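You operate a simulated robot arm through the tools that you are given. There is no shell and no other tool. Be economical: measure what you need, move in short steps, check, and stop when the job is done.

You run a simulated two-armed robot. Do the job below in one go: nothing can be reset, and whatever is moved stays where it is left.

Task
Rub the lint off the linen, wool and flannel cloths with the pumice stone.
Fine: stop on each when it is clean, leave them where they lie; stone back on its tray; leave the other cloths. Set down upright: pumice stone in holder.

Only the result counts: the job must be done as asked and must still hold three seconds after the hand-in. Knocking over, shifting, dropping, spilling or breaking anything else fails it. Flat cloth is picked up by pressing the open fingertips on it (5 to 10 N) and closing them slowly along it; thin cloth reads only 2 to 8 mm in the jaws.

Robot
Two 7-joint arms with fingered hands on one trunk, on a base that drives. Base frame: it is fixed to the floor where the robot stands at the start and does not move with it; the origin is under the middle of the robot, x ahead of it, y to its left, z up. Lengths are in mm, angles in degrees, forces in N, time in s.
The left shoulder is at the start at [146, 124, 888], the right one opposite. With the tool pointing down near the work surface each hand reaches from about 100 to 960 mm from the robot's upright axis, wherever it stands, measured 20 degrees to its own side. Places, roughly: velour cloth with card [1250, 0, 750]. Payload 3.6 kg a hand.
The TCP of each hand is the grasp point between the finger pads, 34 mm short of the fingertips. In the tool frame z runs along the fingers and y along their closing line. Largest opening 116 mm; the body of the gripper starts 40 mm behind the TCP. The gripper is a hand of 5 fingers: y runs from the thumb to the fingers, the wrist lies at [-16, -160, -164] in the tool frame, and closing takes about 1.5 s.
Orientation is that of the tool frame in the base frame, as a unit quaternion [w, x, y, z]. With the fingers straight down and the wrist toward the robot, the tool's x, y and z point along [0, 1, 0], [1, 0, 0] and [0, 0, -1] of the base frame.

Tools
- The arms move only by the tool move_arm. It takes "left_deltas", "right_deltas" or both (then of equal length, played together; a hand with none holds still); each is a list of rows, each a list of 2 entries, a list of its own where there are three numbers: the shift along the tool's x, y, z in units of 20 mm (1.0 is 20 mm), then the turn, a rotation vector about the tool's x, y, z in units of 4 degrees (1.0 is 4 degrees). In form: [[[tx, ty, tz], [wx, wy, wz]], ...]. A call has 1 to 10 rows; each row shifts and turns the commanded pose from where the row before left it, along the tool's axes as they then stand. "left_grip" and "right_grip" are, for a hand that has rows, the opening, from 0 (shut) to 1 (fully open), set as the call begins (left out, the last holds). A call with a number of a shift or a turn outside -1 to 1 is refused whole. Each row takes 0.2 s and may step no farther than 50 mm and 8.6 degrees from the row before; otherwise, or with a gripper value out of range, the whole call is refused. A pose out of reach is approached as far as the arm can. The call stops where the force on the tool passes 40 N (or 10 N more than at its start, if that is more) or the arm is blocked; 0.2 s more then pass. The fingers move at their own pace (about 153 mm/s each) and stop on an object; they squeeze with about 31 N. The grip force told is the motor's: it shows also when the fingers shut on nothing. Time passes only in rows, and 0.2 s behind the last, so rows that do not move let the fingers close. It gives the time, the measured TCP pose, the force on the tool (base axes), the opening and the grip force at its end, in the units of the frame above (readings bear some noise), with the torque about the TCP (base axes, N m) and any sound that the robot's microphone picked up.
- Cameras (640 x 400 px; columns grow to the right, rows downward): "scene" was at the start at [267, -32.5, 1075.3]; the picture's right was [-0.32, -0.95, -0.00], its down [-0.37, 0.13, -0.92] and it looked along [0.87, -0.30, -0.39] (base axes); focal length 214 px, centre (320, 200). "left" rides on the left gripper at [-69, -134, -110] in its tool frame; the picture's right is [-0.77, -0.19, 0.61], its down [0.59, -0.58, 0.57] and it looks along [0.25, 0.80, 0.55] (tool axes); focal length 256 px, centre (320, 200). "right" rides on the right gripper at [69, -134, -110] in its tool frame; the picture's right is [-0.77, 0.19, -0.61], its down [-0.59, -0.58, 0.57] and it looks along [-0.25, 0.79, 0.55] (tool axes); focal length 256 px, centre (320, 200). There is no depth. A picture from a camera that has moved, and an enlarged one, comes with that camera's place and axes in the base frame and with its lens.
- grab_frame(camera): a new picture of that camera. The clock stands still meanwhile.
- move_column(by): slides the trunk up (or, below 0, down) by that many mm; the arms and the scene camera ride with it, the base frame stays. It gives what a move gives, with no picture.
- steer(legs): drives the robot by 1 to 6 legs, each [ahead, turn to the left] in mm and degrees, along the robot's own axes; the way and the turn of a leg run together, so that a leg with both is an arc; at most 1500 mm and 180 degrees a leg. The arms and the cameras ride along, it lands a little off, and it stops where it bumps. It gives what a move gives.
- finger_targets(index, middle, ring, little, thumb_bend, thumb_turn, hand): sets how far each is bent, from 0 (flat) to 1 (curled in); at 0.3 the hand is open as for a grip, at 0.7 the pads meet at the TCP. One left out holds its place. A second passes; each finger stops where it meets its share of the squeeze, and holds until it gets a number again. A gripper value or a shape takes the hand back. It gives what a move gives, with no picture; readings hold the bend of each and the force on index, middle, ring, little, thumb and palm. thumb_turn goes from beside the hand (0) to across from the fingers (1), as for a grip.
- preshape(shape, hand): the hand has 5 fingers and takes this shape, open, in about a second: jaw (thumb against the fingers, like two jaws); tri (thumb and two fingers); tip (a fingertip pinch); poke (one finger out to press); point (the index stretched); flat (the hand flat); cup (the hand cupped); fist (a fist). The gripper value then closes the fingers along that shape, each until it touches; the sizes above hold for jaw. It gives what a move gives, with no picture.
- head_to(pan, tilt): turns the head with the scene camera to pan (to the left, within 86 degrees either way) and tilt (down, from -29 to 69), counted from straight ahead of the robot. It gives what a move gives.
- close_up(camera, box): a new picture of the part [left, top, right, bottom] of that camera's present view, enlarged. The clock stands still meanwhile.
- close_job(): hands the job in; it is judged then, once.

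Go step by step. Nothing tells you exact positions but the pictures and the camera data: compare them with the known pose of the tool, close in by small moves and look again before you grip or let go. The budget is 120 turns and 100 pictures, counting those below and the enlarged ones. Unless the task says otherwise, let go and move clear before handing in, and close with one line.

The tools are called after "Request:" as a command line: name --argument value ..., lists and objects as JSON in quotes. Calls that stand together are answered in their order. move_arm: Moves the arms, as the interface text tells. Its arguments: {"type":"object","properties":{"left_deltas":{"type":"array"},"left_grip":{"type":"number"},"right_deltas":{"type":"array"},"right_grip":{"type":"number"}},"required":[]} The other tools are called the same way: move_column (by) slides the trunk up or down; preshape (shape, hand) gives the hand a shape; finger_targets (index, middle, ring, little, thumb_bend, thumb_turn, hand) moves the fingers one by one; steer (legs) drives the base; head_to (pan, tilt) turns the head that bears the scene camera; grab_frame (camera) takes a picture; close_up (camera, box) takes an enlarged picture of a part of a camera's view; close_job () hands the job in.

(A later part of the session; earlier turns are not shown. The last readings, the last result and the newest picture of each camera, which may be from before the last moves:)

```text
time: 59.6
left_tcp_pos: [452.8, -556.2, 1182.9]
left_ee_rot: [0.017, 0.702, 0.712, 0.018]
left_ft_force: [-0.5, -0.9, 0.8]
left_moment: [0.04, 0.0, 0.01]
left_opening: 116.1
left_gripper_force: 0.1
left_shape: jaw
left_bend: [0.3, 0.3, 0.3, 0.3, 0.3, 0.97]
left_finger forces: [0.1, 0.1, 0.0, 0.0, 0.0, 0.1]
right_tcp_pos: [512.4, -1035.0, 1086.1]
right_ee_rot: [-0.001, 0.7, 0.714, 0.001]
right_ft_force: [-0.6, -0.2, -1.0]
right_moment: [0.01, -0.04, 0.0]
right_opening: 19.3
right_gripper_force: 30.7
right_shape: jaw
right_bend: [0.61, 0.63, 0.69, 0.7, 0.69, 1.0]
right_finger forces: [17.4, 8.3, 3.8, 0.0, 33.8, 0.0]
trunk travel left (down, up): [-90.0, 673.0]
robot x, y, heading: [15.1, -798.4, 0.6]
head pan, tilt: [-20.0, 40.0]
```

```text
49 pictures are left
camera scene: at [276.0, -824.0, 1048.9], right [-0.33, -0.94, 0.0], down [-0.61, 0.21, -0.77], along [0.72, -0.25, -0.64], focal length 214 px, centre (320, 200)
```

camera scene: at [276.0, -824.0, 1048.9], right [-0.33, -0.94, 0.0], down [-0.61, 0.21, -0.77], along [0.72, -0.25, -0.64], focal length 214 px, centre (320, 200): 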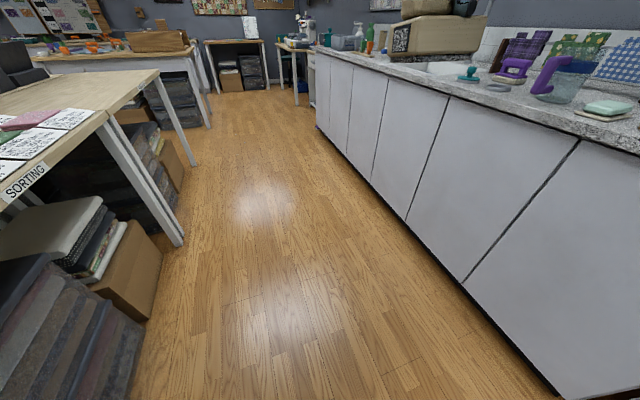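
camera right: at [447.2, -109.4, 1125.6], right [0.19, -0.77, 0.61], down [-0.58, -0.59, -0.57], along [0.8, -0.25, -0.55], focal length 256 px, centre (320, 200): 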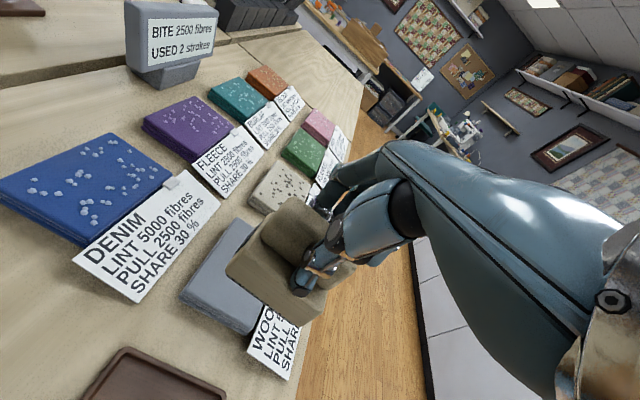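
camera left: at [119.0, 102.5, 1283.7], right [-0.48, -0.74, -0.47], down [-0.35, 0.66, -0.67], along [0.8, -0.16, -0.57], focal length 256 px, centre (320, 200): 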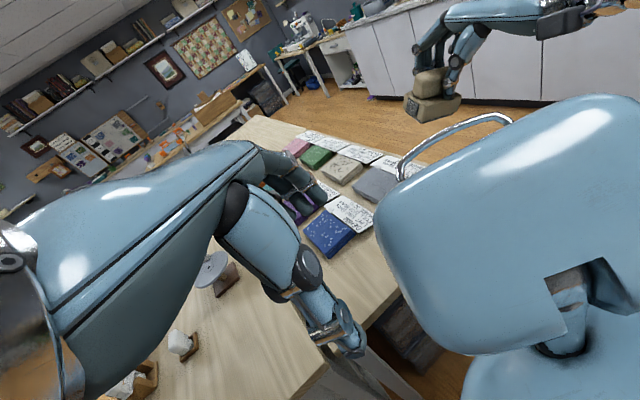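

The aisle is clear. Driving 1110 mm along it and turning to face the table.

Request:
steer --legs '[[1110, 0], [0, 90]]'

Request:
head_to --pan 0 --tilt 45

Request:
grab_frame --camera "scene"

Request:
grab_frame --camera "right"

```text
time: 69.1
left_tcp_pos: [882.6, -356.9, 1184.7]
left_ee_rot: [-0.001, -0.002, 1.0, 0.024]
left_ft_force: [0.4, -0.1, 0.6]
left_moment: [-0.02, 0.01, 0.03]
left_opening: 116.0
left_gripper_force: 0.0
left_shape: jaw
left_bend: [0.3, 0.3, 0.3, 0.3, 0.3, 0.97]
left_finger forces: [0.0, 0.1, 0.1, 0.0, 0.1, 0.1]
right_tcp_pos: [1360.4, -300.7, 1085.3]
right_ee_rot: [-0.002, -0.004, 1.0, 0.002]
right_ft_force: [-0.3, 0.1, -1.9]
right_moment: [0.0, -0.02, 0.03]
right_opening: 18.9
right_gripper_force: 31.0
right_shape: jaw
right_bend: [0.61, 0.64, 0.69, 0.7, 0.69, 1.0]
right_finger forces: [17.0, 7.9, 3.8, 0.0, 31.6, 0.0]
trunk travel left (down, up): [-90.0, 673.0]
robot x, y, heading: [1114.4, -793.3, 90.3]
head pan, tilt: [-20.0, 40.0]
```

```text
time: 69.9
left_tcp_pos: [881.2, -356.1, 1182.6]
left_ee_rot: [0.0, -0.002, 1.0, 0.023]
left_ft_force: [0.0, -0.4, 0.5]
left_moment: [-0.01, -0.03, -0.01]
left_opening: 116.1
left_gripper_force: 0.1
left_shape: jaw
left_bend: [0.3, 0.3, 0.3, 0.3, 0.3, 0.97]
left_finger forces: [0.0, 0.1, 0.0, 0.1, 0.0, 0.1]
right_tcp_pos: [1359.7, -299.8, 1084.8]
right_ee_rot: [0.0, -0.005, 1.0, 0.001]
right_ft_force: [0.6, 1.1, -1.6]
right_moment: [0.0, -0.01, -0.01]
right_opening: 19.2
right_gripper_force: 31.1
right_shape: jaw
right_bend: [0.61, 0.64, 0.69, 0.7, 0.69, 1.0]
right_finger forces: [17.1, 7.9, 3.8, 0.0, 31.5, 0.0]
trunk travel left (down, up): [-90.0, 673.0]
robot x, y, heading: [1113.1, -795.5, 90.2]
head pan, tilt: [0.0, 45.0]
```

```text
48 pictures are left
camera scene: at [1111.6, -533.5, 1041.4], right [1.0, 0.0, 0.0], down [0.0, -0.71, -0.71], along [0.0, 0.71, -0.71], focal length 214 px, centre (320, 200)
```

scene: 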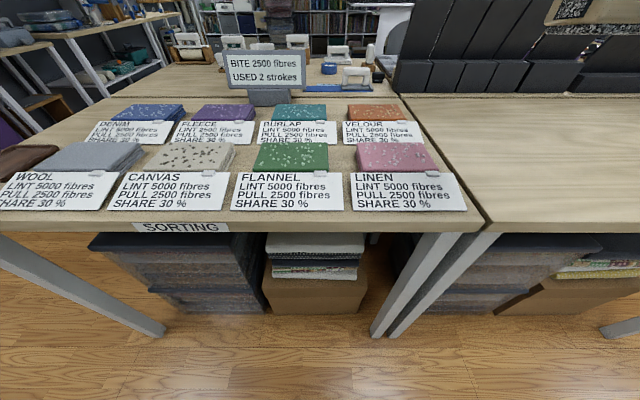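

```text
47 pictures are left
camera right: at [1291.0, -435.4, 1196.7], right [0.77, 0.19, 0.61], down [0.59, -0.57, -0.57], along [0.24, 0.8, -0.55], focal length 256 px, centre (320, 200)
```

right: 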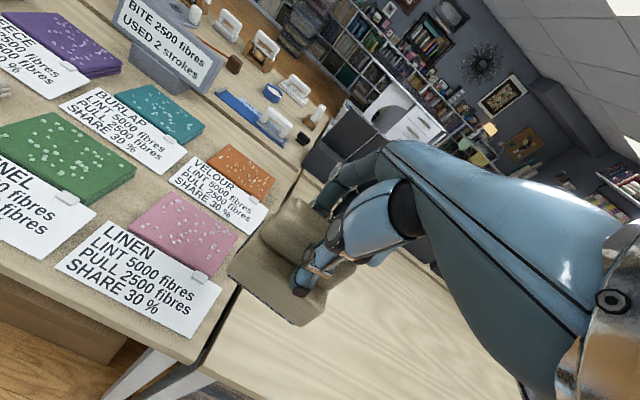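

I now face the table with a clear view: flannel top about x 987–1127, linen x 1191–1333, both y ≈ −217…−117, and the counter sign faces me. I'll carry the stone over the flannel first, high.

Request:
move_arm --right_deltas '[[[0.8, 0.5, 0], [0, 0, 0]], [[0.8, 0.5, 0], [0, 0, 0]], [[0.8, 0.5, 0], [0, 0, 0]], [[0.8, 0.5, 0], [0, 0, 0]], [[0.8, 0.5, 0], [0, 0, 0]], [[0.8, 0.5, 0], [0, 0, 0]], [[0.8, 0.5, 0], [0, 0, 0]], [[0.8, 0.5, 0], [0, 0, 0]], [[0.8, 0.5, 0], [0, 0, 0]], [[0.8, 0.5, 0], [0, 0, 0]]]'

Request:
move_arm --right_deltas '[[[0.8, 0.3, 0.5], [0, 0, 0]], [[0.8, 0.3, 0.7], [0, 0, 0]], [[0.8, 0.3, 0.8], [0, 0, 0]], [[0.8, 0.3, 0.8], [0, 0, 0]], [[0.8, 0.2, 0.8], [0, 0, 0]], [[0.4, 0, 0.8], [0, 0, 0]], [[0, 0, 0.8], [0, 0, 0]], [[0, 0, 0.8], [0, 0, 0]], [[0, 0, 0.8], [0, 0, 0]], [[0, 0, 0.8], [0, 0, 0]]]'

Request:
grab_frame --camera "scene"

Request:
grab_frame --camera "right"

```text
time: 72.1
left_tcp_pos: [881.3, -352.2, 1183.2]
left_ee_rot: [0.0, -0.002, 1.0, 0.022]
left_ft_force: [0.1, 0.1, -0.1]
left_moment: [-0.01, -0.03, -0.04]
left_opening: 116.0
left_gripper_force: 0.0
left_shape: jaw
left_bend: [0.3, 0.3, 0.3, 0.3, 0.3, 0.97]
left_finger forces: [0.1, 0.0, 0.0, 0.0, 0.1, 0.0]
right_tcp_pos: [1213.6, -211.9, 1087.7]
right_ee_rot: [-0.001, -0.004, 1.0, 0.001]
right_ft_force: [-0.2, 0.6, -1.8]
right_moment: [0.05, -0.03, 0.0]
right_opening: 19.0
right_gripper_force: 30.9
right_shape: jaw
right_bend: [0.61, 0.64, 0.69, 0.7, 0.69, 1.0]
right_finger forces: [17.0, 8.0, 3.7, 0.0, 32.1, 0.0]
right hand out of reach, approached as far as the arm can: row 10
trunk travel left (down, up): [-90.0, 673.0]
robot x, y, heading: [1116.2, -793.0, 90.2]
head pan, tilt: [0.0, 45.0]
```

```text
time: 74.3
left_tcp_pos: [881.6, -354.6, 1183.0]
left_ee_rot: [0.0, -0.002, 1.0, 0.023]
left_ft_force: [-0.3, 0.3, 0.3]
left_moment: [0.0, 0.02, 0.0]
left_opening: 116.4
left_gripper_force: 0.0
left_shape: jaw
left_bend: [0.3, 0.3, 0.3, 0.3, 0.3, 0.97]
left_finger forces: [0.0, 0.1, 0.0, 0.0, 0.0, 0.1]
right_tcp_pos: [1197.2, -184.3, 963.6]
right_ee_rot: [0.0, -0.006, 1.0, 0.001]
right_ft_force: [-0.7, 0.4, -1.7]
right_moment: [0.03, 0.01, -0.01]
right_opening: 18.9
right_gripper_force: 31.1
right_shape: jaw
right_bend: [0.61, 0.64, 0.69, 0.7, 0.69, 1.0]
right_finger forces: [17.0, 7.9, 3.8, 0.0, 33.1, 0.1]
right hand out of reach, approached as far as the arm can: row 1, 2, 3, 4, 5
trunk travel left (down, up): [-90.0, 673.0]
robot x, y, heading: [1111.3, -792.9, 90.1]
head pan, tilt: [0.0, 45.0]
```

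```text
46 pictures are left
camera scene: at [1111.4, -533.3, 1041.3], right [1.0, 0.0, 0.0], down [0.0, -0.71, -0.71], along [0.0, 0.71, -0.71], focal length 214 px, centre (320, 200)
```

scene: 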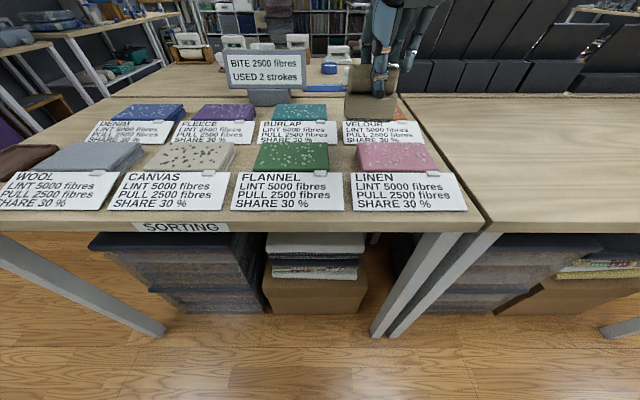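

```text
45 pictures are left
camera right: at [1128.4, -319.5, 1074.6], right [0.77, 0.19, 0.61], down [0.6, -0.57, -0.57], along [0.24, 0.8, -0.55], focal length 256 px, centre (320, 200)
```

right: 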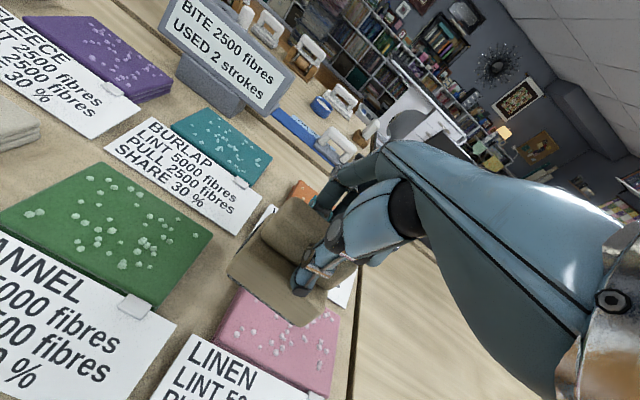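

The right hand can't cross further left from here, but it is ideally placed for linen (x 1194–1337, y −219…−113). I'll do linen first: lower near its left end.

Request:
move_arm --right_deltas '[[[-0.3, 0.3, 0.3], [0, 0, 0]], [[-0.3, 0.3, 0.5], [0, 0, 0]], [[-0.1, 0.2, 0.6], [0, 0, 0]], [[0, 0, 0.6], [0, 0, 0]], [[0, 0, 0.6], [0, 0, 0]], [[0, 0, 0.5], [0, 0, 0]], [[0, 0, 0.4], [0, 0, 0]], [[0, 0, 0.3], [0, 0, 0]]]'

Request:
grab_frame --camera "scene"

Request:
grab_frame --camera "right"

```text
time: 76.1
left_tcp_pos: [881.4, -355.1, 1182.6]
left_ee_rot: [0.0, -0.002, 1.0, 0.023]
left_ft_force: [-0.6, -0.5, -1.1]
left_moment: [-0.02, -0.02, 0.02]
left_opening: 115.8
left_gripper_force: 0.0
left_shape: jaw
left_bend: [0.3, 0.3, 0.3, 0.3, 0.3, 0.97]
left_finger forces: [0.0, 0.0, 0.1, 0.0, 0.1, 0.0]
right_tcp_pos: [1209.1, -167.0, 887.5]
right_ee_rot: [0.0, -0.004, 1.0, 0.001]
right_ft_force: [-0.6, -0.1, -2.5]
right_moment: [-0.02, 0.01, -0.01]
right_opening: 19.2
right_gripper_force: 31.2
right_shape: jaw
right_bend: [0.61, 0.64, 0.69, 0.7, 0.69, 1.0]
right_finger forces: [17.0, 7.9, 3.7, 0.1, 33.7, 0.0]
trunk travel left (down, up): [-90.0, 673.0]
robot x, y, heading: [1116.1, -792.2, 90.1]
head pan, tilt: [0.0, 45.0]
```

```text
44 pictures are left
camera scene: at [1111.4, -533.4, 1041.4], right [1.0, 0.0, 0.0], down [0.0, -0.71, -0.71], along [0.0, 0.71, -0.71], focal length 214 px, centre (320, 200)
```

scene: 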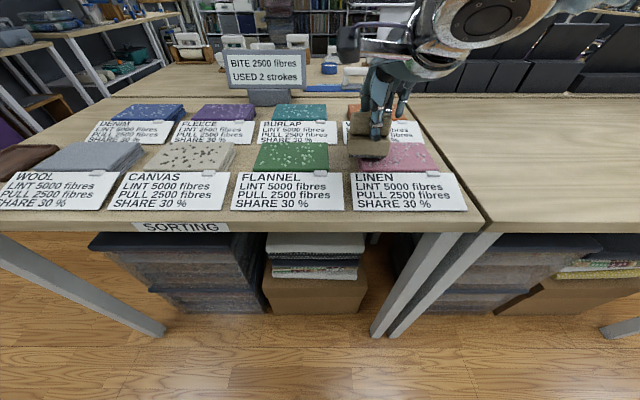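

```text
43 pictures are left
camera right: at [1140.9, -301.8, 998.4], right [0.77, 0.19, 0.61], down [0.59, -0.57, -0.57], along [0.24, 0.8, -0.55], focal length 256 px, centre (320, 200)
```

right: 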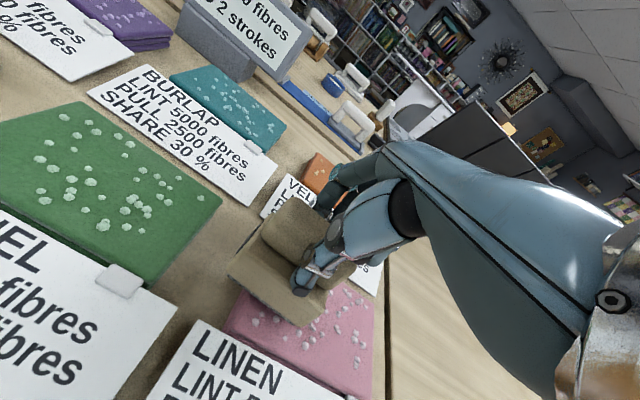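

Close to contact. I'll take a close look at the stone's placement, then press gently.

Request:
close_up --camera "scene" --box '[330, 90, 470, 190]'

Request:
move_arm --right_deltas '[[[0, 0, 0.2], [0, 0, 0]]]'

Request:
move_arm --right_deltas '[[[0, 0, 0.15], [0, 0, 0]]]'

```text
4.00 times, centred on (400, 140) of scene
camera zoom: at [1111.4, -533.4, 1041.4], right [1.0, 0.0, 0.0], down [0.0, -0.71, -0.71], along [0.0, 0.71, -0.71], focal length 858 px, centre (0, 440)
```

zoom: 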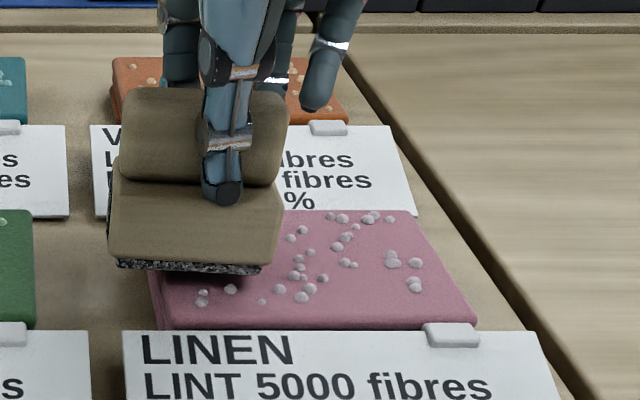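

```text
time: 76.5
left_tcp_pos: [881.1, -354.3, 1182.9]
left_ee_rot: [0.001, -0.002, 1.0, 0.023]
left_ft_force: [0.7, -1.1, -0.6]
left_moment: [0.0, -0.03, 0.0]
left_opening: 115.9
left_gripper_force: 0.0
left_shape: jaw
left_bend: [0.3, 0.3, 0.3, 0.3, 0.3, 0.97]
left_finger forces: [0.0, 0.1, 0.0, 0.0, 0.1, 0.0]
right_tcp_pos: [1209.0, -167.2, 883.2]
right_ee_rot: [0.001, -0.004, 1.0, 0.001]
right_ft_force: [-0.2, -0.3, 0.2]
right_moment: [0.04, 0.02, -0.01]
right_opening: 19.0
right_gripper_force: 31.1
right_shape: jaw
right_bend: [0.61, 0.64, 0.69, 0.7, 0.69, 1.0]
right_finger forces: [17.1, 8.1, 3.8, 0.1, 34.7, 0.1]
trunk travel left (down, up): [-90.0, 673.0]
robot x, y, heading: [1113.8, -794.5, 90.3]
head pan, tilt: [0.0, 45.0]
```

```text
time: 76.9
left_tcp_pos: [880.0, -355.7, 1183.9]
left_ee_rot: [0.0, -0.002, 1.0, 0.024]
left_ft_force: [0.4, -0.3, 0.7]
left_moment: [0.01, 0.0, 0.04]
left_opening: 116.0
left_gripper_force: 0.0
left_shape: jaw
left_bend: [0.3, 0.3, 0.3, 0.3, 0.3, 0.97]
left_finger forces: [0.0, 0.0, 0.1, 0.0, 0.0, 0.0]
right_tcp_pos: [1208.4, -166.3, 883.4]
right_ee_rot: [-0.001, -0.005, 1.0, 0.003]
right_ft_force: [1.3, -1.7, 10.5]
right_moment: [0.08, -0.01, -0.02]
right_opening: 18.9
right_gripper_force: 30.8
right_shape: jaw
right_bend: [0.61, 0.64, 0.69, 0.7, 0.69, 1.0]
right_finger forces: [16.9, 8.6, 3.8, 0.0, 39.8, 0.1]
trunk travel left (down, up): [-90.0, 673.0]
robot x, y, heading: [1118.8, -794.8, 90.0]
head pan, tilt: [0.0, 45.0]
```

About 11 N of pressure on the linen. First stroke: 110 mm along +x.

Request:
move_arm --right_deltas '[[[-0.8, 0, 0], [0, 0, 0]], [[-0.8, 0, 0], [0, 0, 0]], [[-0.8, 0, 0], [0, 0, 0]], [[-0.8, 0, 0], [0, 0, 0]], [[-0.8, 0, 0], [0, 0, 0]], [[-0.8, 0, 0], [0, 0, 0]], [[-0.8, 0, 0], [0, 0, 0]]]'

Request:
close_up --camera "scene" --box '[210, 40, 490, 215]'

```text
time: 78.5
left_tcp_pos: [879.4, -356.2, 1183.2]
left_ee_rot: [0.0, -0.001, 1.0, 0.023]
left_ft_force: [-0.2, 0.3, 0.2]
left_moment: [-0.01, 0.02, 0.02]
left_opening: 116.0
left_gripper_force: 0.1
left_shape: jaw
left_bend: [0.3, 0.3, 0.3, 0.3, 0.3, 0.97]
left_finger forces: [0.1, 0.0, 0.1, 0.0, 0.0, 0.0]
right_tcp_pos: [1319.5, -168.0, 882.6]
right_ee_rot: [0.0, -0.006, 1.0, 0.003]
right_ft_force: [-8.3, -1.1, 18.1]
right_moment: [0.24, 0.44, 0.09]
right_opening: 18.7
right_gripper_force: 31.5
right_shape: jaw
right_bend: [0.61, 0.63, 0.69, 0.7, 0.69, 1.0]
right_finger forces: [18.3, 9.3, 4.2, 0.1, 45.6, 0.1]
trunk travel left (down, up): [-90.0, 673.0]
robot x, y, heading: [1115.3, -794.9, 90.3]
head pan, tilt: [0.0, 45.0]
```

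```text
2.29 times, centred on (350, 128) of scene
camera zoom: at [1110.4, -535.3, 1042.0], right [1.0, 0.0, 0.0], down [0.0, -0.71, -0.71], along [0.0, 0.71, -0.71], focal length 490 px, centre (251, 366)
```

zoom: 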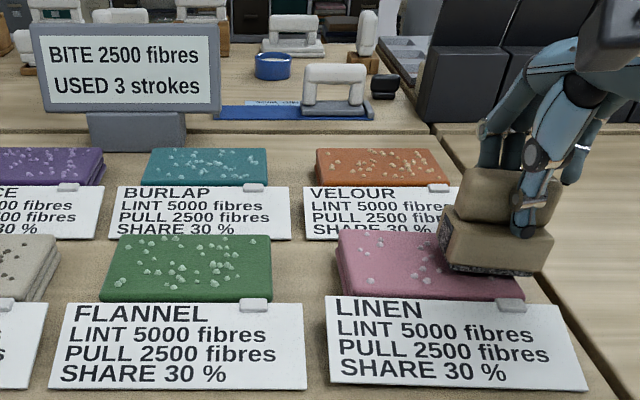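

Counter reads 3 and linen's lint is halved. I'll lift off briefly, touch down again and make the return stroke.

Request:
move_arm --right_deltas '[[[0, 0, -0.6], [0, 0, 0]], [[0, 0, -0.6], [0, 0, 0]], [[0, 0, 0], [0, 0, 0]], [[0.1, 0, 0.6], [0, 0, 0]], [[0, 0, 0.55], [0, 0, 0]]]'

```text
time: 79.7
left_tcp_pos: [881.4, -355.8, 1183.6]
left_ee_rot: [0.0, -0.002, 1.0, 0.023]
left_ft_force: [0.3, -0.3, 0.5]
left_moment: [-0.02, 0.01, 0.02]
left_opening: 115.9
left_gripper_force: 0.1
left_shape: jaw
left_bend: [0.3, 0.3, 0.3, 0.3, 0.3, 0.97]
left_finger forces: [0.0, 0.0, 0.0, 0.1, 0.0, 0.1]
right_tcp_pos: [1319.2, -165.7, 883.3]
right_ee_rot: [0.0, -0.005, 1.0, 0.003]
right_ft_force: [0.4, -0.7, 6.5]
right_moment: [0.11, -0.05, 0.0]
right_opening: 19.1
right_gripper_force: 31.2
right_shape: jaw
right_bend: [0.61, 0.63, 0.69, 0.7, 0.69, 1.0]
right_finger forces: [17.6, 8.7, 3.7, 0.1, 40.7, 0.1]
trunk travel left (down, up): [-90.0, 673.0]
robot x, y, heading: [1113.2, -794.7, 90.1]
head pan, tilt: [0.0, 45.0]
```

Now the return stroke with a touch more pressure, then lift.

Request:
move_arm --right_deltas '[[[0, 0, 0.08], [0, 0, 0]], [[0.8, 0, 0], [0, 0, 0]], [[0.8, 0, 0], [0, 0, 0]], [[0.8, 0, 0], [0, 0, 0]], [[0.8, 0, 0], [0, 0, 0]], [[0.8, 0, 0], [0, 0, 0]], [[0.8, 0, 0], [0, 0, 0]], [[0.7, 0, 0], [0, 0, 0]]]'

Request:
move_arm --right_deltas '[[[0, 0, -0.5], [0, 0, 0]], [[0, 0, -0.8], [0, 0, 0]], [[0, 0, -0.9], [0, 0, 0]], [[-0.3, 0, -0.9], [0, 0, 0]], [[-0.3, 0, -0.9], [0, 0, 0]]]'

Request:
close_up --camera "scene" --box '[210, 40, 490, 215]'

```text
time: 81.5
left_tcp_pos: [881.8, -356.0, 1184.1]
left_ee_rot: [-0.001, -0.002, 1.0, 0.023]
left_ft_force: [-0.2, 0.7, -0.6]
left_moment: [0.01, 0.0, -0.02]
left_opening: 115.7
left_gripper_force: 0.1
left_shape: jaw
left_bend: [0.3, 0.3, 0.3, 0.3, 0.3, 0.97]
left_finger forces: [0.1, 0.0, 0.1, 0.0, 0.0, 0.0]
right_tcp_pos: [1210.9, -168.7, 880.7]
right_ee_rot: [0.0, -0.005, 1.0, 0.002]
right_ft_force: [10.4, 0.3, 23.2]
right_moment: [0.53, -0.48, -0.2]
right_opening: 20.5
right_gripper_force: 31.5
right_shape: jaw
right_bend: [0.59, 0.63, 0.7, 0.7, 0.69, 0.99]
right_finger forces: [22.1, 10.4, 4.3, 0.0, 47.9, 0.1]
trunk travel left (down, up): [-90.0, 673.0]
robot x, y, heading: [1118.8, -793.2, 90.1]
head pan, tilt: [0.0, 45.0]
```

```text
time: 82.7
left_tcp_pos: [881.0, -355.1, 1183.3]
left_ee_rot: [0.0, -0.001, 1.0, 0.023]
left_ft_force: [-1.1, 0.0, 0.4]
left_moment: [0.01, -0.03, 0.0]
left_opening: 116.0
left_gripper_force: 0.0
left_shape: jaw
left_bend: [0.3, 0.3, 0.3, 0.3, 0.3, 0.97]
left_finger forces: [0.0, 0.0, 0.1, 0.0, 0.0, 0.0]
right_tcp_pos: [1223.0, -167.4, 959.8]
right_ee_rot: [-0.001, -0.006, 1.0, 0.0]
right_ft_force: [-0.9, 0.0, -1.9]
right_moment: [-0.01, -0.04, 0.0]
right_opening: 19.4
right_gripper_force: 30.9
right_shape: jaw
right_bend: [0.6, 0.64, 0.69, 0.7, 0.69, 1.0]
right_finger forces: [18.0, 8.0, 4.3, 0.0, 38.1, 0.0]
trunk travel left (down, up): [-90.0, 673.0]
robot x, y, heading: [1111.3, -794.9, 90.1]
head pan, tilt: [0.0, 45.0]
```

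```text
2.29 times, centred on (350, 128) of scene
camera zoom: at [1111.4, -533.6, 1041.4], right [1.0, 0.0, 0.0], down [0.0, -0.71, -0.71], along [0.0, 0.71, -0.71], focal length 490 px, centre (251, 366)
```

zoom: 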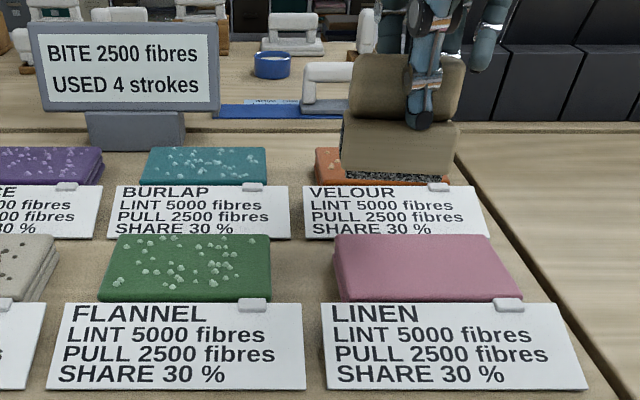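

Linen is clean, the counter reads 4, and the linen has not shifted. I'll raise the stone and turn the base 20° left so the right hand can work the flannel.

Request:
move_arm --right_deltas '[[[0, 0, -0.8], [0, 0, 0]], [[0, 0, -0.8], [0, 0, 0]], [[0, 0, -0.8], [0, 0, 0]], [[0, 0, 0], [0, 0, 0]]]'

Request:
steer --legs '[[0, 20]]'

Request:
grab_frame --camera "scene"

Request:
grab_frame --camera "right"

```text
time: 83.7
left_tcp_pos: [880.8, -354.8, 1183.8]
left_ee_rot: [0.0, -0.002, 1.0, 0.024]
left_ft_force: [-0.9, -0.1, -0.9]
left_moment: [0.0, -0.01, 0.01]
left_opening: 116.1
left_gripper_force: 0.0
left_shape: jaw
left_bend: [0.3, 0.3, 0.3, 0.3, 0.3, 0.97]
left_finger forces: [0.1, 0.1, 0.0, 0.0, 0.1, 0.0]
right_tcp_pos: [1221.8, -167.2, 1008.4]
right_ee_rot: [0.0, -0.005, 1.0, 0.001]
right_ft_force: [0.2, 0.2, -1.3]
right_moment: [0.03, -0.02, -0.02]
right_opening: 19.5
right_gripper_force: 31.0
right_shape: jaw
right_bend: [0.6, 0.64, 0.69, 0.7, 0.69, 1.0]
right_finger forces: [18.0, 8.0, 4.4, 0.0, 38.0, 0.1]
trunk travel left (down, up): [-90.0, 673.0]
robot x, y, heading: [1115.3, -794.1, 90.3]
head pan, tilt: [0.0, 45.0]
```

```text
time: 85.2
left_tcp_pos: [744.2, -454.7, 1177.8]
left_ee_rot: [0.0, -0.167, 0.985, 0.032]
left_ft_force: [-1.2, 1.4, -3.5]
left_moment: [0.05, -0.1, -0.06]
left_opening: 116.3
left_gripper_force: 0.1
left_shape: jaw
left_bend: [0.3, 0.3, 0.3, 0.3, 0.3, 0.97]
left_finger forces: [0.1, 0.0, 0.0, 0.0, 0.0, 0.0]
right_tcp_pos: [1000.8, -168.0, 1008.6]
right_ee_rot: [-0.001, -0.179, 0.984, 0.0]
right_ft_force: [0.5, -0.8, -1.6]
right_moment: [0.04, 0.05, -0.03]
right_opening: 19.3
right_gripper_force: 30.6
right_shape: jaw
right_bend: [0.6, 0.64, 0.69, 0.7, 0.69, 1.0]
right_finger forces: [17.7, 7.9, 4.3, 0.1, 37.4, 0.1]
trunk travel left (down, up): [-90.0, 673.0]
robot x, y, heading: [1115.1, -794.4, 110.1]
head pan, tilt: [0.0, 45.0]
```

```text
39 pictures are left
camera scene: at [1021.8, -547.8, 1041.4], right [0.94, 0.34, 0.0], down [0.24, -0.67, -0.71], along [-0.24, 0.66, -0.71], focal length 214 px, centre (320, 200)
```

scene: 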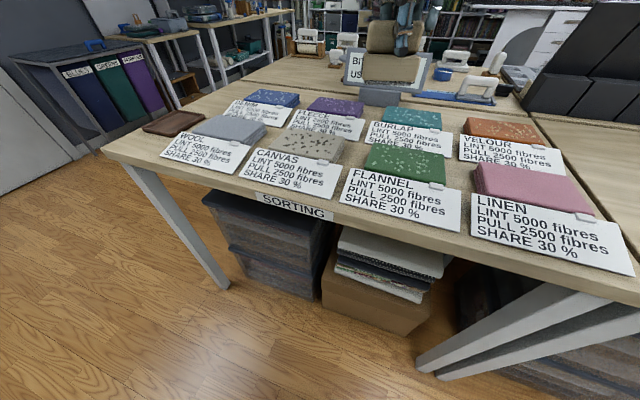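

```text
38 pictures are left
camera right: at [982.6, -318.0, 1120.5], right [0.66, 0.45, 0.61], down [0.75, -0.33, -0.57], along [-0.05, 0.83, -0.55], focal length 256 px, centre (320, 200)
```

right: 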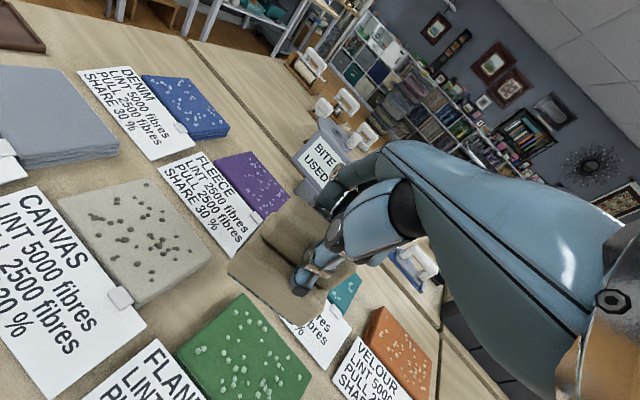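

Flannel measures x 990–1129, y −220…−121, and the stone is right above its left end. Lowering to just above contact.

Request:
move_arm --right_deltas '[[[-0.16, -0.16, 0.5], [0, 0, 0]], [[0, 0, 0.8], [0, 0, 0]], [[0, 0, 0.8], [0, 0, 0]], [[0, 0, 0.8], [0, 0, 0]], [[0, 0, 0.8], [0, 0, 0]], [[0, 0, 0.8], [0, 0, 0]], [[0, 0, 0.7], [0, 0, 0]], [[0, 0, 0.5], [0, 0, 0]], [[0, 0, 0.35], [0, 0, 0]]]'

Request:
move_arm --right_deltas '[[[0, 0, 0.2], [0, 0, 0]]]'

Request:
grab_frame --camera "scene"

```text
time: 87.2
left_tcp_pos: [742.7, -455.2, 1176.6]
left_ee_rot: [0.0, -0.167, 0.985, 0.034]
left_ft_force: [0.3, 0.0, 0.6]
left_moment: [0.02, -0.02, 0.0]
left_opening: 116.3
left_gripper_force: 0.0
left_shape: jaw
left_bend: [0.3, 0.3, 0.3, 0.3, 0.3, 0.97]
left_finger forces: [0.1, 0.0, 0.0, 0.0, 0.1, 0.1]
right_tcp_pos: [1004.1, -171.5, 888.3]
right_ee_rot: [-0.001, -0.18, 0.984, 0.001]
right_ft_force: [1.1, -0.7, -1.6]
right_moment: [-0.01, -0.01, -0.06]
right_opening: 19.4
right_gripper_force: 31.3
right_shape: jaw
right_bend: [0.6, 0.64, 0.69, 0.7, 0.69, 1.0]
right_finger forces: [17.7, 7.9, 4.2, 0.1, 37.2, 0.0]
trunk travel left (down, up): [-90.0, 673.0]
robot x, y, heading: [1114.5, -793.7, 110.1]
head pan, tilt: [0.0, 45.0]
```

```text
time: 87.6
left_tcp_pos: [743.0, -455.8, 1178.3]
left_ee_rot: [0.0, -0.167, 0.985, 0.034]
left_ft_force: [-0.1, 0.8, 0.4]
left_moment: [-0.01, 0.02, 0.0]
left_opening: 115.9
left_gripper_force: 0.1
left_shape: jaw
left_bend: [0.3, 0.3, 0.3, 0.3, 0.3, 0.97]
left_finger forces: [0.0, 0.0, 0.0, 0.0, 0.0, 0.0]
right_tcp_pos: [1004.5, -170.8, 884.6]
right_ee_rot: [-0.002, -0.179, 0.984, 0.001]
right_ft_force: [1.2, 1.0, -1.8]
right_moment: [0.03, -0.01, 0.02]
right_opening: 19.4
right_gripper_force: 30.8
right_shape: jaw
right_bend: [0.6, 0.64, 0.69, 0.7, 0.69, 1.0]
right_finger forces: [17.7, 7.9, 4.2, 0.0, 37.1, 0.0]
trunk travel left (down, up): [-90.0, 673.0]
robot x, y, heading: [1115.1, -795.6, 110.1]
head pan, tilt: [0.0, 45.0]
```

```text
37 pictures are left
camera scene: at [1021.7, -549.1, 1041.4], right [0.94, 0.34, 0.0], down [0.24, -0.66, -0.71], along [-0.24, 0.66, -0.71], focal length 214 px, centre (320, 200)
```

scene: 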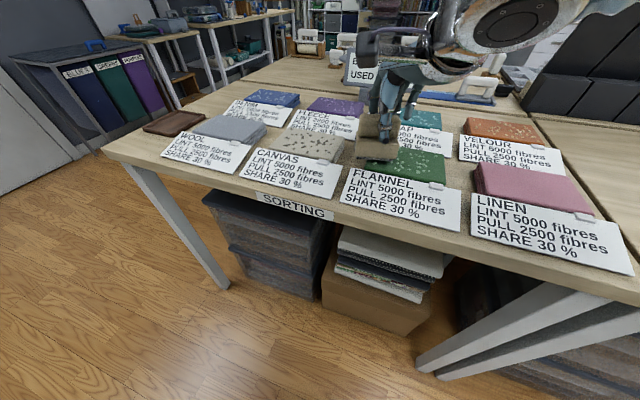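

Stone sits over the flannel's left end, clear of the canvas. Pressing in small steps.

Request:
move_arm --right_deltas '[[[0, 0, 0.2], [0, 0, 0]]]'

Request:
move_arm --right_deltas '[[[0, 0, 0.1], [0, 0, 0]]]'

```text
time: 88.0
left_tcp_pos: [743.8, -456.3, 1179.2]
left_ee_rot: [0.0, -0.168, 0.985, 0.034]
left_ft_force: [-0.6, 0.1, -0.5]
left_moment: [0.0, -0.01, 0.0]
left_opening: 115.8
left_gripper_force: 0.0
left_shape: jaw
left_bend: [0.3, 0.3, 0.3, 0.3, 0.3, 0.97]
left_finger forces: [0.0, 0.0, 0.0, 0.0, 0.1, 0.0]
right_tcp_pos: [1005.1, -171.0, 881.3]
right_ee_rot: [-0.001, -0.18, 0.984, 0.004]
right_ft_force: [2.3, -0.4, 6.0]
right_moment: [0.1, -0.02, -0.03]
right_opening: 19.2
right_gripper_force: 30.9
right_shape: jaw
right_bend: [0.6, 0.64, 0.69, 0.7, 0.69, 1.0]
right_finger forces: [17.8, 8.2, 4.1, 0.0, 40.7, 0.0]
trunk travel left (down, up): [-90.0, 673.0]
robot x, y, heading: [1114.1, -793.7, 110.1]
head pan, tilt: [0.0, 45.0]
```

```text
time: 88.4
left_tcp_pos: [743.3, -457.7, 1178.5]
left_ee_rot: [0.0, -0.168, 0.985, 0.034]
left_ft_force: [-0.3, 0.2, 0.3]
left_moment: [0.0, 0.02, 0.0]
left_opening: 115.9
left_gripper_force: 0.0
left_shape: jaw
left_bend: [0.3, 0.3, 0.3, 0.3, 0.3, 0.97]
left_finger forces: [0.0, 0.0, 0.1, 0.0, 0.0, 0.0]
right_tcp_pos: [1005.0, -171.0, 882.5]
right_ee_rot: [-0.002, -0.18, 0.984, 0.005]
right_ft_force: [1.6, -1.3, 15.4]
right_moment: [0.17, -0.08, -0.02]
right_opening: 19.4
right_gripper_force: 30.6
right_shape: jaw
right_bend: [0.6, 0.64, 0.69, 0.7, 0.69, 1.0]
right_finger forces: [18.0, 9.1, 4.1, 0.0, 45.5, 0.0]
trunk travel left (down, up): [-90.0, 673.0]
robot x, y, heading: [1113.5, -794.8, 109.9]
head pan, tilt: [0.0, 45.0]
```

About 15 N. First stroke on flannel: 110 mm along world +x (tool axes are turned 20°).

Request:
move_arm --right_deltas '[[[-0.74, -0.28, -0.02], [0, 0, 0]], [[-0.74, -0.28, 0], [0, 0, 0]], [[-0.74, -0.28, 0], [0, 0, 0]], [[-0.74, -0.28, 0], [0, 0, 0]], [[-0.74, -0.28, 0], [0, 0, 0]], [[-0.74, -0.28, 0], [0, 0, 0]], [[-0.74, -0.28, 0], [0, 0, 0]]]'

Request:
move_arm --right_deltas '[[[0, 0, -0.5], [0, 0, 0]], [[0, 0, -0.8], [0, 0, 0]], [[0, 0, -0.6], [0, 0, 0]], [[0, 0, 0], [0, 0, 0]]]'

Request:
grab_frame --camera "scene"

Request:
grab_frame --camera "right"

```text
time: 90.0
left_tcp_pos: [742.0, -458.0, 1178.8]
left_ee_rot: [0.001, -0.169, 0.985, 0.034]
left_ft_force: [-0.3, 0.1, -1.2]
left_moment: [0.02, -0.02, 0.01]
left_opening: 115.9
left_gripper_force: 0.0
left_shape: jaw
left_bend: [0.3, 0.3, 0.3, 0.3, 0.3, 0.97]
left_finger forces: [0.0, 0.0, 0.0, 0.0, 0.1, 0.1]
right_tcp_pos: [1113.0, -172.8, 881.2]
right_ee_rot: [-0.001, -0.181, 0.983, 0.003]
right_ft_force: [-8.8, 0.8, 17.6]
right_moment: [0.5, 0.41, 0.21]
right_opening: 19.9
right_gripper_force: 30.8
right_shape: jaw
right_bend: [0.6, 0.62, 0.69, 0.7, 0.69, 1.0]
right_finger forces: [19.3, 11.1, 4.5, 0.1, 43.2, 0.0]
trunk travel left (down, up): [-90.0, 673.0]
robot x, y, heading: [1112.3, -793.4, 110.2]
head pan, tilt: [0.0, 45.0]
```

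```text
time: 91.0
left_tcp_pos: [742.6, -455.8, 1177.6]
left_ee_rot: [0.001, -0.168, 0.985, 0.032]
left_ft_force: [-0.5, 0.0, 0.2]
left_moment: [0.02, -0.01, -0.04]
left_opening: 116.1
left_gripper_force: 0.1
left_shape: jaw
left_bend: [0.3, 0.3, 0.3, 0.3, 0.3, 0.97]
left_finger forces: [0.1, 0.0, 0.0, 0.1, 0.0, 0.0]
right_tcp_pos: [1114.8, -170.0, 917.6]
right_ee_rot: [0.0, -0.179, 0.984, 0.0]
right_ft_force: [-0.1, 0.4, -2.1]
right_moment: [0.02, -0.02, 0.0]
right_opening: 19.6
right_gripper_force: 31.1
right_shape: jaw
right_bend: [0.6, 0.63, 0.69, 0.7, 0.7, 1.0]
right_finger forces: [17.4, 8.7, 3.8, 0.1, 38.1, 0.0]
trunk travel left (down, up): [-90.0, 673.0]
robot x, y, heading: [1113.0, -793.2, 110.0]
head pan, tilt: [0.0, 45.0]
```

```text
36 pictures are left
camera scene: at [1022.0, -549.1, 1041.4], right [0.94, 0.34, 0.0], down [0.24, -0.66, -0.71], along [-0.24, 0.66, -0.71], focal length 214 px, centre (320, 200)
```

scene: 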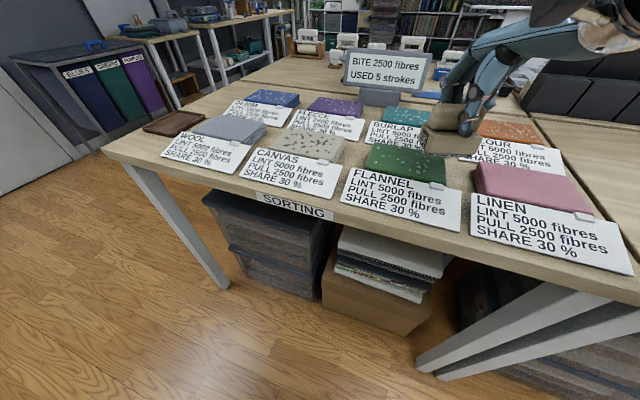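

```text
35 pictures are left
camera right: at [1098.0, -321.0, 1028.4], right [0.65, 0.44, 0.61], down [0.75, -0.33, -0.57], along [-0.05, 0.83, -0.55], focal length 256 px, centre (320, 200)
```

right: 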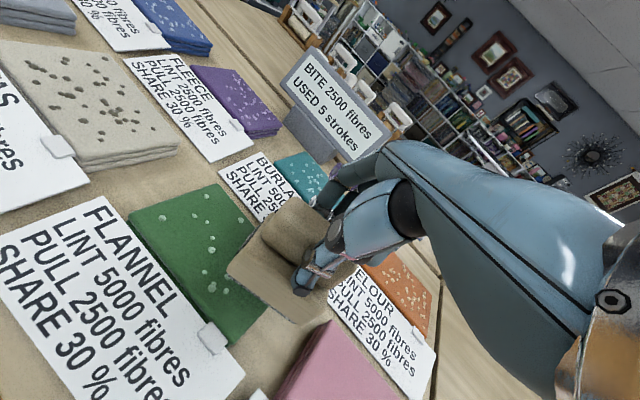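

Counter 5, half the flannel lint is gone. Touching down again for the return stroke.

Request:
move_arm --right_deltas '[[[0, 0, 0.6], [0, 0, 0]], [[0, 0, 0.6], [0, 0, 0]], [[0, 0, 0.45], [0, 0, 0]], [[0, 0, 0.15], [0, 0, 0]]]'

Request:
move_arm --right_deltas '[[[0, 0, 0.1], [0, 0, 0]]]'

```text
time: 92.0
left_tcp_pos: [743.8, -456.3, 1178.3]
left_ee_rot: [0.0, -0.168, 0.985, 0.034]
left_ft_force: [0.1, -0.4, 0.0]
left_moment: [0.01, 0.01, 0.05]
left_opening: 115.8
left_gripper_force: 0.1
left_shape: jaw
left_bend: [0.3, 0.3, 0.3, 0.3, 0.3, 0.97]
left_finger forces: [0.0, 0.0, 0.0, 0.0, 0.0, 0.0]
right_tcp_pos: [1116.3, -170.4, 881.3]
right_ee_rot: [-0.002, -0.18, 0.984, 0.004]
right_ft_force: [0.1, -0.7, 7.5]
right_moment: [0.08, -0.02, -0.02]
right_opening: 19.5
right_gripper_force: 30.7
right_shape: jaw
right_bend: [0.6, 0.63, 0.69, 0.7, 0.69, 1.0]
right_finger forces: [17.9, 8.9, 3.7, 0.0, 43.4, 0.0]
trunk travel left (down, up): [-90.0, 673.0]
robot x, y, heading: [1118.0, -792.0, 110.2]
head pan, tilt: [0.0, 45.0]
```

```text
time: 92.4
left_tcp_pos: [743.1, -456.8, 1177.9]
left_ee_rot: [0.001, -0.167, 0.985, 0.035]
left_ft_force: [0.0, -0.1, 0.2]
left_moment: [-0.01, -0.02, 0.0]
left_opening: 115.8
left_gripper_force: 0.0
left_shape: jaw
left_bend: [0.3, 0.3, 0.3, 0.3, 0.3, 0.97]
left_finger forces: [0.0, 0.0, 0.0, 0.0, 0.1, 0.0]
right_tcp_pos: [1114.8, -171.3, 881.8]
right_ee_rot: [-0.001, -0.18, 0.984, 0.006]
right_ft_force: [1.8, -1.4, 16.4]
right_moment: [0.12, -0.04, -0.02]
right_opening: 19.6
right_gripper_force: 31.2
right_shape: jaw
right_bend: [0.6, 0.63, 0.69, 0.7, 0.69, 1.0]
right_finger forces: [18.3, 9.5, 3.7, 0.0, 48.7, 0.0]
trunk travel left (down, up): [-90.0, 673.0]
robot x, y, heading: [1112.4, -793.9, 110.0]
head pan, tilt: [0.0, 45.0]
```

Request:
move_arm --right_deltas '[[[0.74, 0.28, -0.02], [0, 0, 0]], [[0.74, 0.28, 0], [0, 0, 0]], [[0.74, 0.28, 0], [0, 0, 0]], [[0.74, 0.28, 0], [0, 0, 0]], [[0.74, 0.28, 0], [0, 0, 0]], [[0.74, 0.28, 0], [0, 0, 0]], [[0.74, 0.28, 0], [0, 0, 0]]]'

Request:
move_arm --right_deltas '[[[0, 0, -0.5], [0, 0, 0]], [[0, 0, -0.8], [0, 0, 0]], [[0, 0, -0.9], [0, 0, 0]], [[-0.3, 0, -0.9], [0, 0, 0]], [[-0.3, 0, -0.9], [0, 0, 0]], [[-0.3, -0.5, -0.9], [0, 0, 0]], [[-0.3, -0.5, -0.9], [0, 0, 0]], [[-0.3, -0.5, -0.9], [0, 0, 0]], [[-0.3, -0.5, -0.9], [0, 0, 0]], [[-0.3, -0.5, -0.9], [0, 0, 0]]]'

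Request:
grab_frame --camera "scene"

Request:
close_up --camera "scene" --box '[330, 40, 470, 190]'

```text
time: 94.0
left_tcp_pos: [744.9, -459.1, 1179.6]
left_ee_rot: [0.001, -0.167, 0.985, 0.035]
left_ft_force: [0.5, 0.6, 0.4]
left_moment: [0.04, -0.01, 0.0]
left_opening: 115.9
left_gripper_force: 0.0
left_shape: jaw
left_bend: [0.3, 0.3, 0.3, 0.3, 0.3, 0.97]
left_finger forces: [0.0, 0.0, 0.0, 0.0, 0.0, 0.0]
right_tcp_pos: [1004.4, -172.3, 881.4]
right_ee_rot: [-0.003, -0.179, 0.984, 0.005]
right_ft_force: [11.3, 0.5, 25.5]
right_moment: [0.56, -0.61, -0.18]
right_opening: 20.2
right_gripper_force: 30.7
right_shape: jaw
right_bend: [0.6, 0.63, 0.7, 0.7, 0.69, 1.0]
right_finger forces: [21.7, 11.3, 4.7, 0.1, 58.2, 0.0]
trunk travel left (down, up): [-90.0, 673.0]
robot x, y, heading: [1116.0, -796.6, 110.0]
head pan, tilt: [0.0, 45.0]
```

```text
time: 96.2
left_tcp_pos: [743.9, -456.6, 1177.7]
left_ee_rot: [0.0, -0.168, 0.985, 0.034]
left_ft_force: [-0.4, -0.9, 0.1]
left_moment: [0.0, 0.02, 0.01]
left_opening: 116.3
left_gripper_force: 0.1
left_shape: jaw
left_bend: [0.3, 0.3, 0.3, 0.3, 0.3, 0.97]
left_finger forces: [0.0, 0.0, 0.1, 0.1, 0.1, 0.0]
right_tcp_pos: [1063.1, -201.9, 1047.9]
right_ee_rot: [-0.001, -0.179, 0.984, 0.0]
right_ft_force: [-0.3, -1.2, -1.2]
right_moment: [-0.01, 0.0, 0.04]
right_opening: 19.7
right_gripper_force: 30.2
right_shape: jaw
right_bend: [0.6, 0.63, 0.69, 0.7, 0.7, 1.0]
right_finger forces: [17.9, 8.5, 4.0, 0.0, 39.5, 0.0]
trunk travel left (down, up): [-90.0, 673.0]
robot x, y, heading: [1116.2, -796.8, 110.2]
head pan, tilt: [0.0, 45.0]
```

```text
34 pictures are left
camera scene: at [1022.0, -549.3, 1041.5], right [0.94, 0.34, 0.0], down [0.24, -0.66, -0.71], along [-0.24, 0.66, -0.71], focal length 214 px, centre (320, 200)
```

scene: 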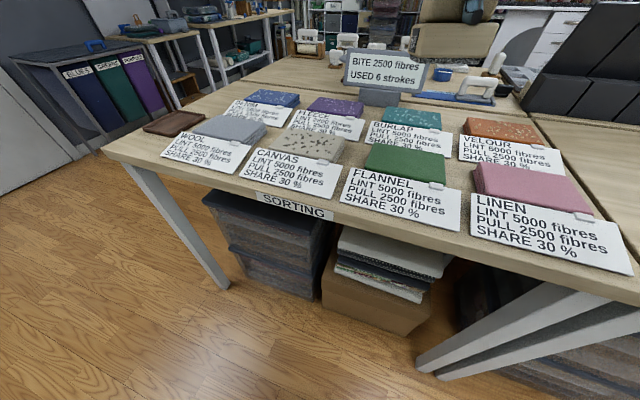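

```text
2.67 times, centred on (400, 115) of scene
camera zoom: at [1022.0, -549.3, 1041.5], right [0.94, 0.34, 0.0], down [0.24, -0.66, -0.71], along [-0.24, 0.66, -0.71], focal length 572 px, centre (107, 427)
```

zoom: 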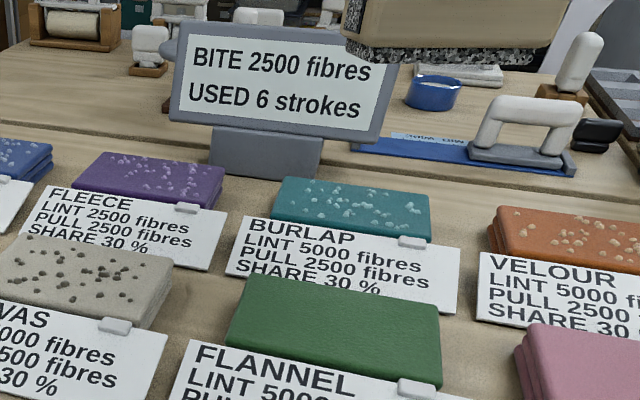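

All three cloths are clean (counter 6). Now I'll retract and raise the stone to travel pose and drive back to the tray end.

Request:
move_arm --right_deltas '[[[-0.6, -0.55, -0.3], [0, 0, 0]], [[-0.6, -0.55, -0.3], [0, 0, 0]], [[-0.6, -0.55, -0.3], [0, 0, 0]], [[-0.6, -0.55, -0.3], [0, 0, 0]], [[-0.6, -0.55, -0.3], [0, 0, 0]], [[-0.6, -0.55, -0.3], [0, 0, 0]], [[-0.6, -0.55, -0.2], [0, 0, 0]], [[-0.6, -0.5, 0], [0, 0, 0]]]'

Request:
steer --legs '[[0, -110]]'

Request:
steer --legs '[[-1110, 0]]'

```text
time: 98.0
left_tcp_pos: [743.8, -456.8, 1178.9]
left_ee_rot: [0.0, -0.167, 0.985, 0.034]
left_ft_force: [-0.2, -0.5, -0.4]
left_moment: [-0.02, 0.0, 0.04]
left_opening: 116.2
left_gripper_force: 0.2
left_shape: jaw
left_bend: [0.3, 0.3, 0.3, 0.3, 0.3, 0.97]
left_finger forces: [0.0, 0.0, 0.0, 0.0, 0.1, 0.0]
right_tcp_pos: [1183.5, -249.9, 1089.0]
right_ee_rot: [-0.001, -0.179, 0.984, 0.0]
right_ft_force: [0.1, 0.9, -1.6]
right_moment: [0.0, -0.01, 0.07]
right_opening: 19.3
right_gripper_force: 31.2
right_shape: jaw
right_bend: [0.6, 0.63, 0.69, 0.7, 0.7, 1.0]
right_finger forces: [18.0, 8.4, 3.9, 0.0, 39.5, 0.1]
trunk travel left (down, up): [-90.0, 673.0]
robot x, y, heading: [1113.9, -796.2, 110.2]
head pan, tilt: [0.0, 45.0]
```

```text
time: 103.0
left_tcp_pos: [1565.3, -571.4, 1177.7]
left_ee_rot: [0.027, 0.719, 0.694, 0.018]
left_ft_force: [-0.4, -0.4, 0.0]
left_moment: [0.05, 0.0, -0.02]
left_opening: 116.1
left_gripper_force: 0.1
left_shape: jaw
left_bend: [0.3, 0.3, 0.3, 0.3, 0.3, 0.97]
left_finger forces: [0.0, 0.0, 0.0, 0.1, 0.0, 0.0]
right_tcp_pos: [1596.2, -1054.8, 1090.4]
right_ee_rot: [0.0, 0.711, 0.703, 0.001]
right_ft_force: [-0.2, -0.2, -2.6]
right_moment: [-0.03, 0.01, 0.03]
right_opening: 19.4
right_gripper_force: 31.5
right_shape: jaw
right_bend: [0.61, 0.63, 0.69, 0.7, 0.7, 1.0]
right_finger forces: [17.3, 8.1, 3.8, 0.1, 35.9, 0.0]
trunk travel left (down, up): [-90.0, 673.0]
robot x, y, heading: [1112.8, -795.7, -1.4]
head pan, tilt: [0.0, 45.0]
```

```text
time: 108.8
left_tcp_pos: [441.7, -546.0, 1178.1]
left_ee_rot: [0.028, 0.722, 0.692, 0.019]
left_ft_force: [0.4, 1.1, 0.4]
left_moment: [-0.01, -0.01, 0.01]
left_opening: 116.1
left_gripper_force: 0.1
left_shape: jaw
left_bend: [0.3, 0.3, 0.3, 0.3, 0.3, 0.97]
left_finger forces: [0.1, 0.0, 0.0, 0.0, 0.0, 0.0]
right_tcp_pos: [470.5, -1030.4, 1087.8]
right_ee_rot: [0.001, 0.713, 0.701, 0.001]
right_ft_force: [0.0, -0.7, -1.9]
right_moment: [-0.02, -0.01, 0.0]
right_opening: 19.2
right_gripper_force: 31.1
right_shape: jaw
right_bend: [0.61, 0.63, 0.69, 0.7, 0.7, 1.0]
right_finger forces: [17.4, 8.1, 3.6, 0.1, 36.0, 0.0]
trunk travel left (down, up): [-90.0, 673.0]
robot x, y, heading: [-10.6, -763.6, -1.6]
head pan, tilt: [0.0, 45.0]
```

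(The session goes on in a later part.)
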